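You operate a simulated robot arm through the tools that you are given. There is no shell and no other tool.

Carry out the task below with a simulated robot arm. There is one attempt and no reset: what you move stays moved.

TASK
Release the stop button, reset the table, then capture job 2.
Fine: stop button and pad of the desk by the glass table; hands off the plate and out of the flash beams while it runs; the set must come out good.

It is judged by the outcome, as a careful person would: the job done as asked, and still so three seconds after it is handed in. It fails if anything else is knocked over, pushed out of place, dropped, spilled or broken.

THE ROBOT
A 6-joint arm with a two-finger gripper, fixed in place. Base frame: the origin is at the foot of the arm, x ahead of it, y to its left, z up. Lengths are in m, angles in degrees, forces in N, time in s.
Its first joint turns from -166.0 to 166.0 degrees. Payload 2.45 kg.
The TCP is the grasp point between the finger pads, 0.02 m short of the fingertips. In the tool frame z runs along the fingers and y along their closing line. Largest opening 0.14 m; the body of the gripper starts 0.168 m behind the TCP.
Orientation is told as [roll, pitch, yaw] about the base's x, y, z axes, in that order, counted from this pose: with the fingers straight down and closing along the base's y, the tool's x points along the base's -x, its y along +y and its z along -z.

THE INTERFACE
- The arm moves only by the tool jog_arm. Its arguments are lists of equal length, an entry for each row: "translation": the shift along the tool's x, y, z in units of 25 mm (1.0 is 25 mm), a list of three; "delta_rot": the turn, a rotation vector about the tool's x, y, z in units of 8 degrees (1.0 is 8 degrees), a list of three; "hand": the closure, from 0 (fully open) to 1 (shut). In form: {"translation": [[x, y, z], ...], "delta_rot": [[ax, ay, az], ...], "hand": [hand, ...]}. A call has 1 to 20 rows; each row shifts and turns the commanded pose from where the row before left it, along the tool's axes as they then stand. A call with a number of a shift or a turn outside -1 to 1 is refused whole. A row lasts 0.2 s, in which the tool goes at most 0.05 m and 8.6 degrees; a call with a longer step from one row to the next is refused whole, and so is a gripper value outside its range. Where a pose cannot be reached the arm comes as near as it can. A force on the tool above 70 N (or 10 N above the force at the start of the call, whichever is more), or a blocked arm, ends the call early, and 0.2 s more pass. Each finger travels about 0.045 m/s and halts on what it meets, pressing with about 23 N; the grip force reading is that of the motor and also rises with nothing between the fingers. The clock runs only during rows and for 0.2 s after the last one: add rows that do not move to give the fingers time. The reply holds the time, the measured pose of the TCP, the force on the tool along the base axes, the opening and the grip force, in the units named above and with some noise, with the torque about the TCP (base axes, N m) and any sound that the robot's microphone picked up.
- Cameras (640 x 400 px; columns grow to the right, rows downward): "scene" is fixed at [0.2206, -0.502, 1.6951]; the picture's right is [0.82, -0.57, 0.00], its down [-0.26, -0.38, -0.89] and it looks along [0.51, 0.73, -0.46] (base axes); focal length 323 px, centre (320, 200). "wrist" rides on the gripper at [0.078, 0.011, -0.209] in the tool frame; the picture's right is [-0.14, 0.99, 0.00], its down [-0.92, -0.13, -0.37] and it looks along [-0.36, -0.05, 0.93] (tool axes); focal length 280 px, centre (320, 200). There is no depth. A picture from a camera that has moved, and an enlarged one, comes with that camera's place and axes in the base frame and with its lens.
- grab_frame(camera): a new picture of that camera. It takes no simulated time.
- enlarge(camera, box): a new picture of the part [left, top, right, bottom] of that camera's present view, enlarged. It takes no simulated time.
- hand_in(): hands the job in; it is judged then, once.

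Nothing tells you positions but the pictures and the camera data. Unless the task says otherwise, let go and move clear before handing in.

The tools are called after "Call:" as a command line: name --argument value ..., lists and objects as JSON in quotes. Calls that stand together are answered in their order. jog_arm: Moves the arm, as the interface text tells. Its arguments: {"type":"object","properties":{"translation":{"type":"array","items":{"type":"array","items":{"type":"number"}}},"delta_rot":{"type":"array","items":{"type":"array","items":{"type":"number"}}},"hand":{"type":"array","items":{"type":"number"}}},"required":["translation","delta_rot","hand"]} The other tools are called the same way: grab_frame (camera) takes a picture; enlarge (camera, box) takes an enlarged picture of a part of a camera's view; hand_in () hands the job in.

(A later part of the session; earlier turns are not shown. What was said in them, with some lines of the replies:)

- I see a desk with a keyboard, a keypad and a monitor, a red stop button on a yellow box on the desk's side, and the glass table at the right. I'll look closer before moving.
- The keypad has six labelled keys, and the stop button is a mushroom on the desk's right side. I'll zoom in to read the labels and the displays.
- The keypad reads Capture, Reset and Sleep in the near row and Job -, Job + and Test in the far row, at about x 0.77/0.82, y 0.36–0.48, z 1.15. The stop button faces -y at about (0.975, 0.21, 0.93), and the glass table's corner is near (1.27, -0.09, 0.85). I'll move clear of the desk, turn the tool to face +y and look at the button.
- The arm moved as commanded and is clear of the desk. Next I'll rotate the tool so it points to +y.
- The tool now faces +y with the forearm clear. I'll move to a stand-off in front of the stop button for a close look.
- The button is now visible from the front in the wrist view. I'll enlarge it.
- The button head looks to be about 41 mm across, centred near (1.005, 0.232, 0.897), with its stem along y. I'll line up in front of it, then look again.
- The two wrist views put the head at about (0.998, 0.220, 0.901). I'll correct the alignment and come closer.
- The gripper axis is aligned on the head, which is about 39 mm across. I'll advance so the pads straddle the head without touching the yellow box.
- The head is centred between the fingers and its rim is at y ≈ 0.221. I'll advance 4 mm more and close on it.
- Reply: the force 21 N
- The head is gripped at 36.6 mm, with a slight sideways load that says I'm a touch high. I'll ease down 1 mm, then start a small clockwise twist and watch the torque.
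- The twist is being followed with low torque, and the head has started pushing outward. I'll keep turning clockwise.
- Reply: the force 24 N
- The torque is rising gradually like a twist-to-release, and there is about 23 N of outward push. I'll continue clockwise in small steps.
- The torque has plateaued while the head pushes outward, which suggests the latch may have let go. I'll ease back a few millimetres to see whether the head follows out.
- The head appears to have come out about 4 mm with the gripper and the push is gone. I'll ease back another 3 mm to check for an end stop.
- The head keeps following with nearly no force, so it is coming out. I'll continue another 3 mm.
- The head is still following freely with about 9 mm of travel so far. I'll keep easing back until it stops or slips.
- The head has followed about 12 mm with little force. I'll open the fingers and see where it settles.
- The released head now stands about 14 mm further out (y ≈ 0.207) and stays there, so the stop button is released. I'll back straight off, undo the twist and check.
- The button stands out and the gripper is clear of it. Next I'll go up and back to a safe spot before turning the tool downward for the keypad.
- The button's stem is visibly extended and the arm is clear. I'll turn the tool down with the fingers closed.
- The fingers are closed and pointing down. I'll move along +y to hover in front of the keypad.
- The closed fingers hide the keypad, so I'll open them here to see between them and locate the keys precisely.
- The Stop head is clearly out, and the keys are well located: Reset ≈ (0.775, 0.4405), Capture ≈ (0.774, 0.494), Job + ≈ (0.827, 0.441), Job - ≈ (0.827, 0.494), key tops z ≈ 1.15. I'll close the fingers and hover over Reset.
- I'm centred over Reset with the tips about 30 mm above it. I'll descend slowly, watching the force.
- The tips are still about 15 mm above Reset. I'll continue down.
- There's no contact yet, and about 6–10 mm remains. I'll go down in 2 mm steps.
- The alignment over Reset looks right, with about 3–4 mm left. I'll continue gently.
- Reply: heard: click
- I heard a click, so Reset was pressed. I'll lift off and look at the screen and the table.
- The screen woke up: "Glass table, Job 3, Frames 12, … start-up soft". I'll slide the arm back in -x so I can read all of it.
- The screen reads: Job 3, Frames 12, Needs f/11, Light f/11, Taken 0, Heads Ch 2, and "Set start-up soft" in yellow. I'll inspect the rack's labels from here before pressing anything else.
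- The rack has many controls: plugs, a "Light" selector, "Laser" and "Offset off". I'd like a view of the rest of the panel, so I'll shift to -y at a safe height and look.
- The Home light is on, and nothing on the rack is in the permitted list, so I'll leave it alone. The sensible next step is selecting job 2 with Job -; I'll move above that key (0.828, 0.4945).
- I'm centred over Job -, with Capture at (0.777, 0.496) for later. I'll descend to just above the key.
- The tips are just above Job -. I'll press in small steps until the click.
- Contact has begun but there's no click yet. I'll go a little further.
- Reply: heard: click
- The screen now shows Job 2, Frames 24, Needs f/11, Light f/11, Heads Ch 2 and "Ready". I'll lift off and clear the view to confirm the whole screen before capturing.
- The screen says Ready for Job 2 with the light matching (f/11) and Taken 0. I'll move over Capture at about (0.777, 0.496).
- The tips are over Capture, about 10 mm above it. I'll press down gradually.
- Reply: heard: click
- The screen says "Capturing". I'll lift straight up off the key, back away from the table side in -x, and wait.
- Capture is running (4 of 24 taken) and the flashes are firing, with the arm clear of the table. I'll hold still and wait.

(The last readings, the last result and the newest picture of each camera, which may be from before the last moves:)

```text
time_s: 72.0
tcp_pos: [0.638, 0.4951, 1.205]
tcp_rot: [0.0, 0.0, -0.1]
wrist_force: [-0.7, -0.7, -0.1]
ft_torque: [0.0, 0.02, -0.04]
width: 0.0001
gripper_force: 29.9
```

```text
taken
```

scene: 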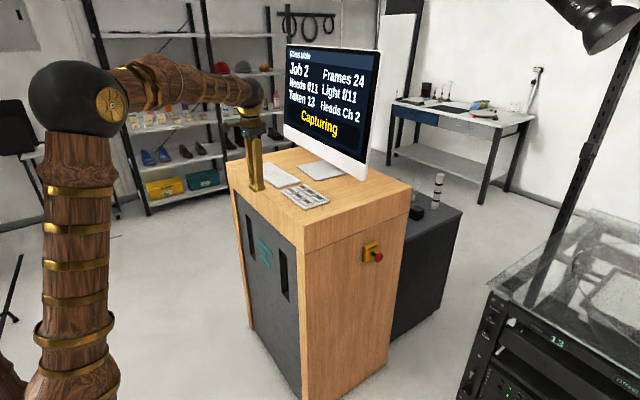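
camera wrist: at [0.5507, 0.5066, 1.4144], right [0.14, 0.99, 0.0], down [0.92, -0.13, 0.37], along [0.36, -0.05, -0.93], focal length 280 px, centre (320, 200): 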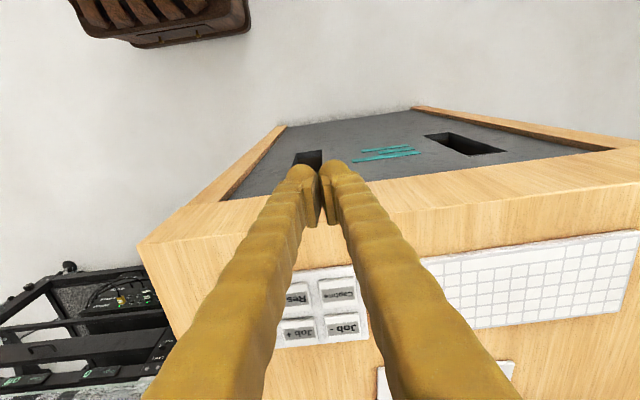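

13 of 24 frames are taken and everything is steady. I'll keep waiting about 10 s more.

Call:
jog_arm --translation '[[0, 0, 0], [0, 0, 0], [0, 0, 0], [0, 0, 0], [0, 0, 0], [0, 0, 0], [0, 0, 0], [0, 0, 0], [0, 0, 0], [0, 0, 0], [0, 0, 0], [0, 0, 0], [0, 0, 0], [0, 0, 0], [0, 0, 0], [0, 0, 0], [0, 0, 0], [0, 0, 0], [0, 0, 0], [0, 0, 0]]' --delta_rot '[[0, 0, 0], [0, 0, 0], [0, 0, 0], [0, 0, 0], [0, 0, 0], [0, 0, 0], [0, 0, 0], [0, 0, 0], [0, 0, 0], [0, 0, 0], [0, 0, 0], [0, 0, 0], [0, 0, 0], [0, 0, 0], [0, 0, 0], [0, 0, 0], [0, 0, 0], [0, 0, 0], [0, 0, 0], [0, 0, 0]]' --hand '[1, 1, 1, 1, 1, 1, 1, 1, 1, 1, 1, 1, 1, 1, 1, 1, 1, 1, 1, 1]'

Call:
jog_arm --translation '[[0, 0, 0], [0, 0, 0], [0, 0, 0], [0, 0, 0], [0, 0, 0], [0, 0, 0], [0, 0, 0], [0, 0, 0], [0, 0, 0], [0, 0, 0], [0, 0, 0], [0, 0, 0], [0, 0, 0], [0, 0, 0], [0, 0, 0], [0, 0, 0], [0, 0, 0], [0, 0, 0], [0, 0, 0], [0, 0, 0]]' --delta_rot '[[0, 0, 0], [0, 0, 0], [0, 0, 0], [0, 0, 0], [0, 0, 0], [0, 0, 0], [0, 0, 0], [0, 0, 0], [0, 0, 0], [0, 0, 0], [0, 0, 0], [0, 0, 0], [0, 0, 0], [0, 0, 0], [0, 0, 0], [0, 0, 0], [0, 0, 0], [0, 0, 0], [0, 0, 0], [0, 0, 0]]' --hand '[1, 1, 1, 1, 1, 1, 1, 1, 1, 1, 1, 1, 1, 1, 1, 1, 1, 1, 1, 1]'

Call:
jog_arm --translation '[[0, 0, 0], [0, 0, 0], [0, 0, 0], [0, 0, 0], [0, 0, 0], [0, 0, 0], [0, 0, 0], [0, 0, 0], [0, 0, 0], [0, 0, 0], [0, 0, 0], [0, 0, 0], [0, 0, 0], [0, 0, 0], [0, 0, 0], [0, 0, 0], [0, 0, 0], [0, 0, 0], [0, 0, 0], [0, 0, 0]]' --delta_rot '[[0, 0, 0], [0, 0, 0], [0, 0, 0], [0, 0, 0], [0, 0, 0], [0, 0, 0], [0, 0, 0], [0, 0, 0], [0, 0, 0], [0, 0, 0], [0, 0, 0], [0, 0, 0], [0, 0, 0], [0, 0, 0], [0, 0, 0], [0, 0, 0], [0, 0, 0], [0, 0, 0], [0, 0, 0], [0, 0, 0]]' --hand '[1, 1, 1, 1, 1, 1, 1, 1, 1, 1, 1, 1, 1, 1, 1, 1, 1, 1, 1, 1]'

Call:
grab_frame --camera "scene"

Call:
enlarge --camera "scene" --box '[270, 30, 400, 190]'

```text
time_s: 76.2
tcp_pos: [0.6374, 0.4968, 1.2052]
tcp_rot: [0.1, 0.1, -0.1]
wrist_force: [0.2, 1.2, -0.3]
ft_torque: [0.02, 0.0, 0.0]
width: 0.0001
gripper_force: 29.3
```

```text
time_s: 80.4
tcp_pos: [0.6373, 0.4967, 1.2045]
tcp_rot: [-0.1, 0.0, -0.1]
wrist_force: [0.5, 0.8, 0.2]
ft_torque: [0.02, 0.01, 0.0]
width: 0.0
gripper_force: 29.5
```

```text
time_s: 84.6
tcp_pos: [0.6374, 0.4951, 1.2052]
tcp_rot: [-0.1, 0.0, -0.1]
wrist_force: [-0.1, -0.9, 0.1]
ft_torque: [-0.01, 0.01, -0.02]
width: 0.0001
gripper_force: 29.4
```

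```text
taken
```

scene: 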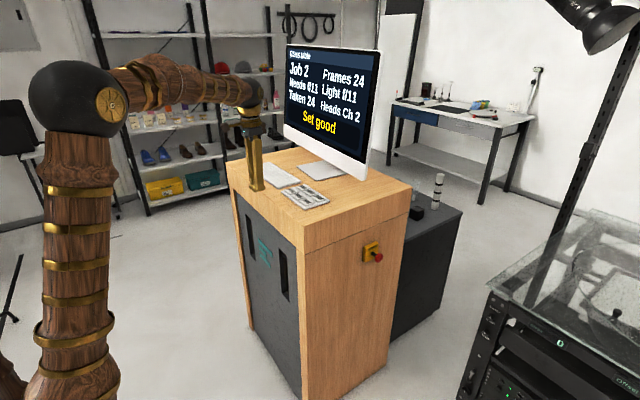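

```text
2.50 times, centred on (335, 110) of scene
camera zoom: at [0.2206, -0.502, 1.6951], right [0.82, -0.57, 0.0], down [-0.26, -0.38, -0.89], along [0.51, 0.73, -0.46], focal length 807 px, centre (282, 425)
```

zoom: 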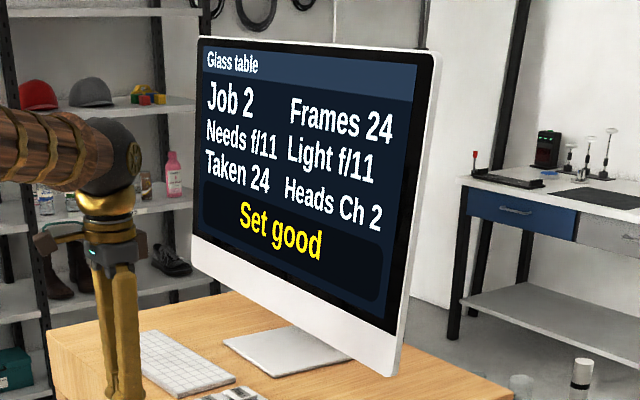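

The screen shows Job 2, Taken 24 of 24, "Set good". The stop button is out, and the arm is clear of the desk and table, so I'm handing the job in.

Call:
hand_in

```text
The job is handed in.
```

The stop button is released, the table is reset, and job 2 is captured. The screen showed 24 of 24 frames taken and "Set good" when I handed it in.

- **Stop button:** it needed a clockwise twist. It now stands about 14 mm further out and stays there.
- **Reset:** I pressed Reset on the pad once. The screen came on showing job 3 with "Set start-up soft". That message cleared when I switched to job 2, which read "Ready".
- **Capture:** the screen matched what job 2 needs (f/11). The arm was lifting off the pad and backing away as the first frames ran, then held still beside the desk. It never went near the plate or the glass table.

The stop button and the Reset, Job - and Capture keys were the only things I touched. I left the rack controls alone.
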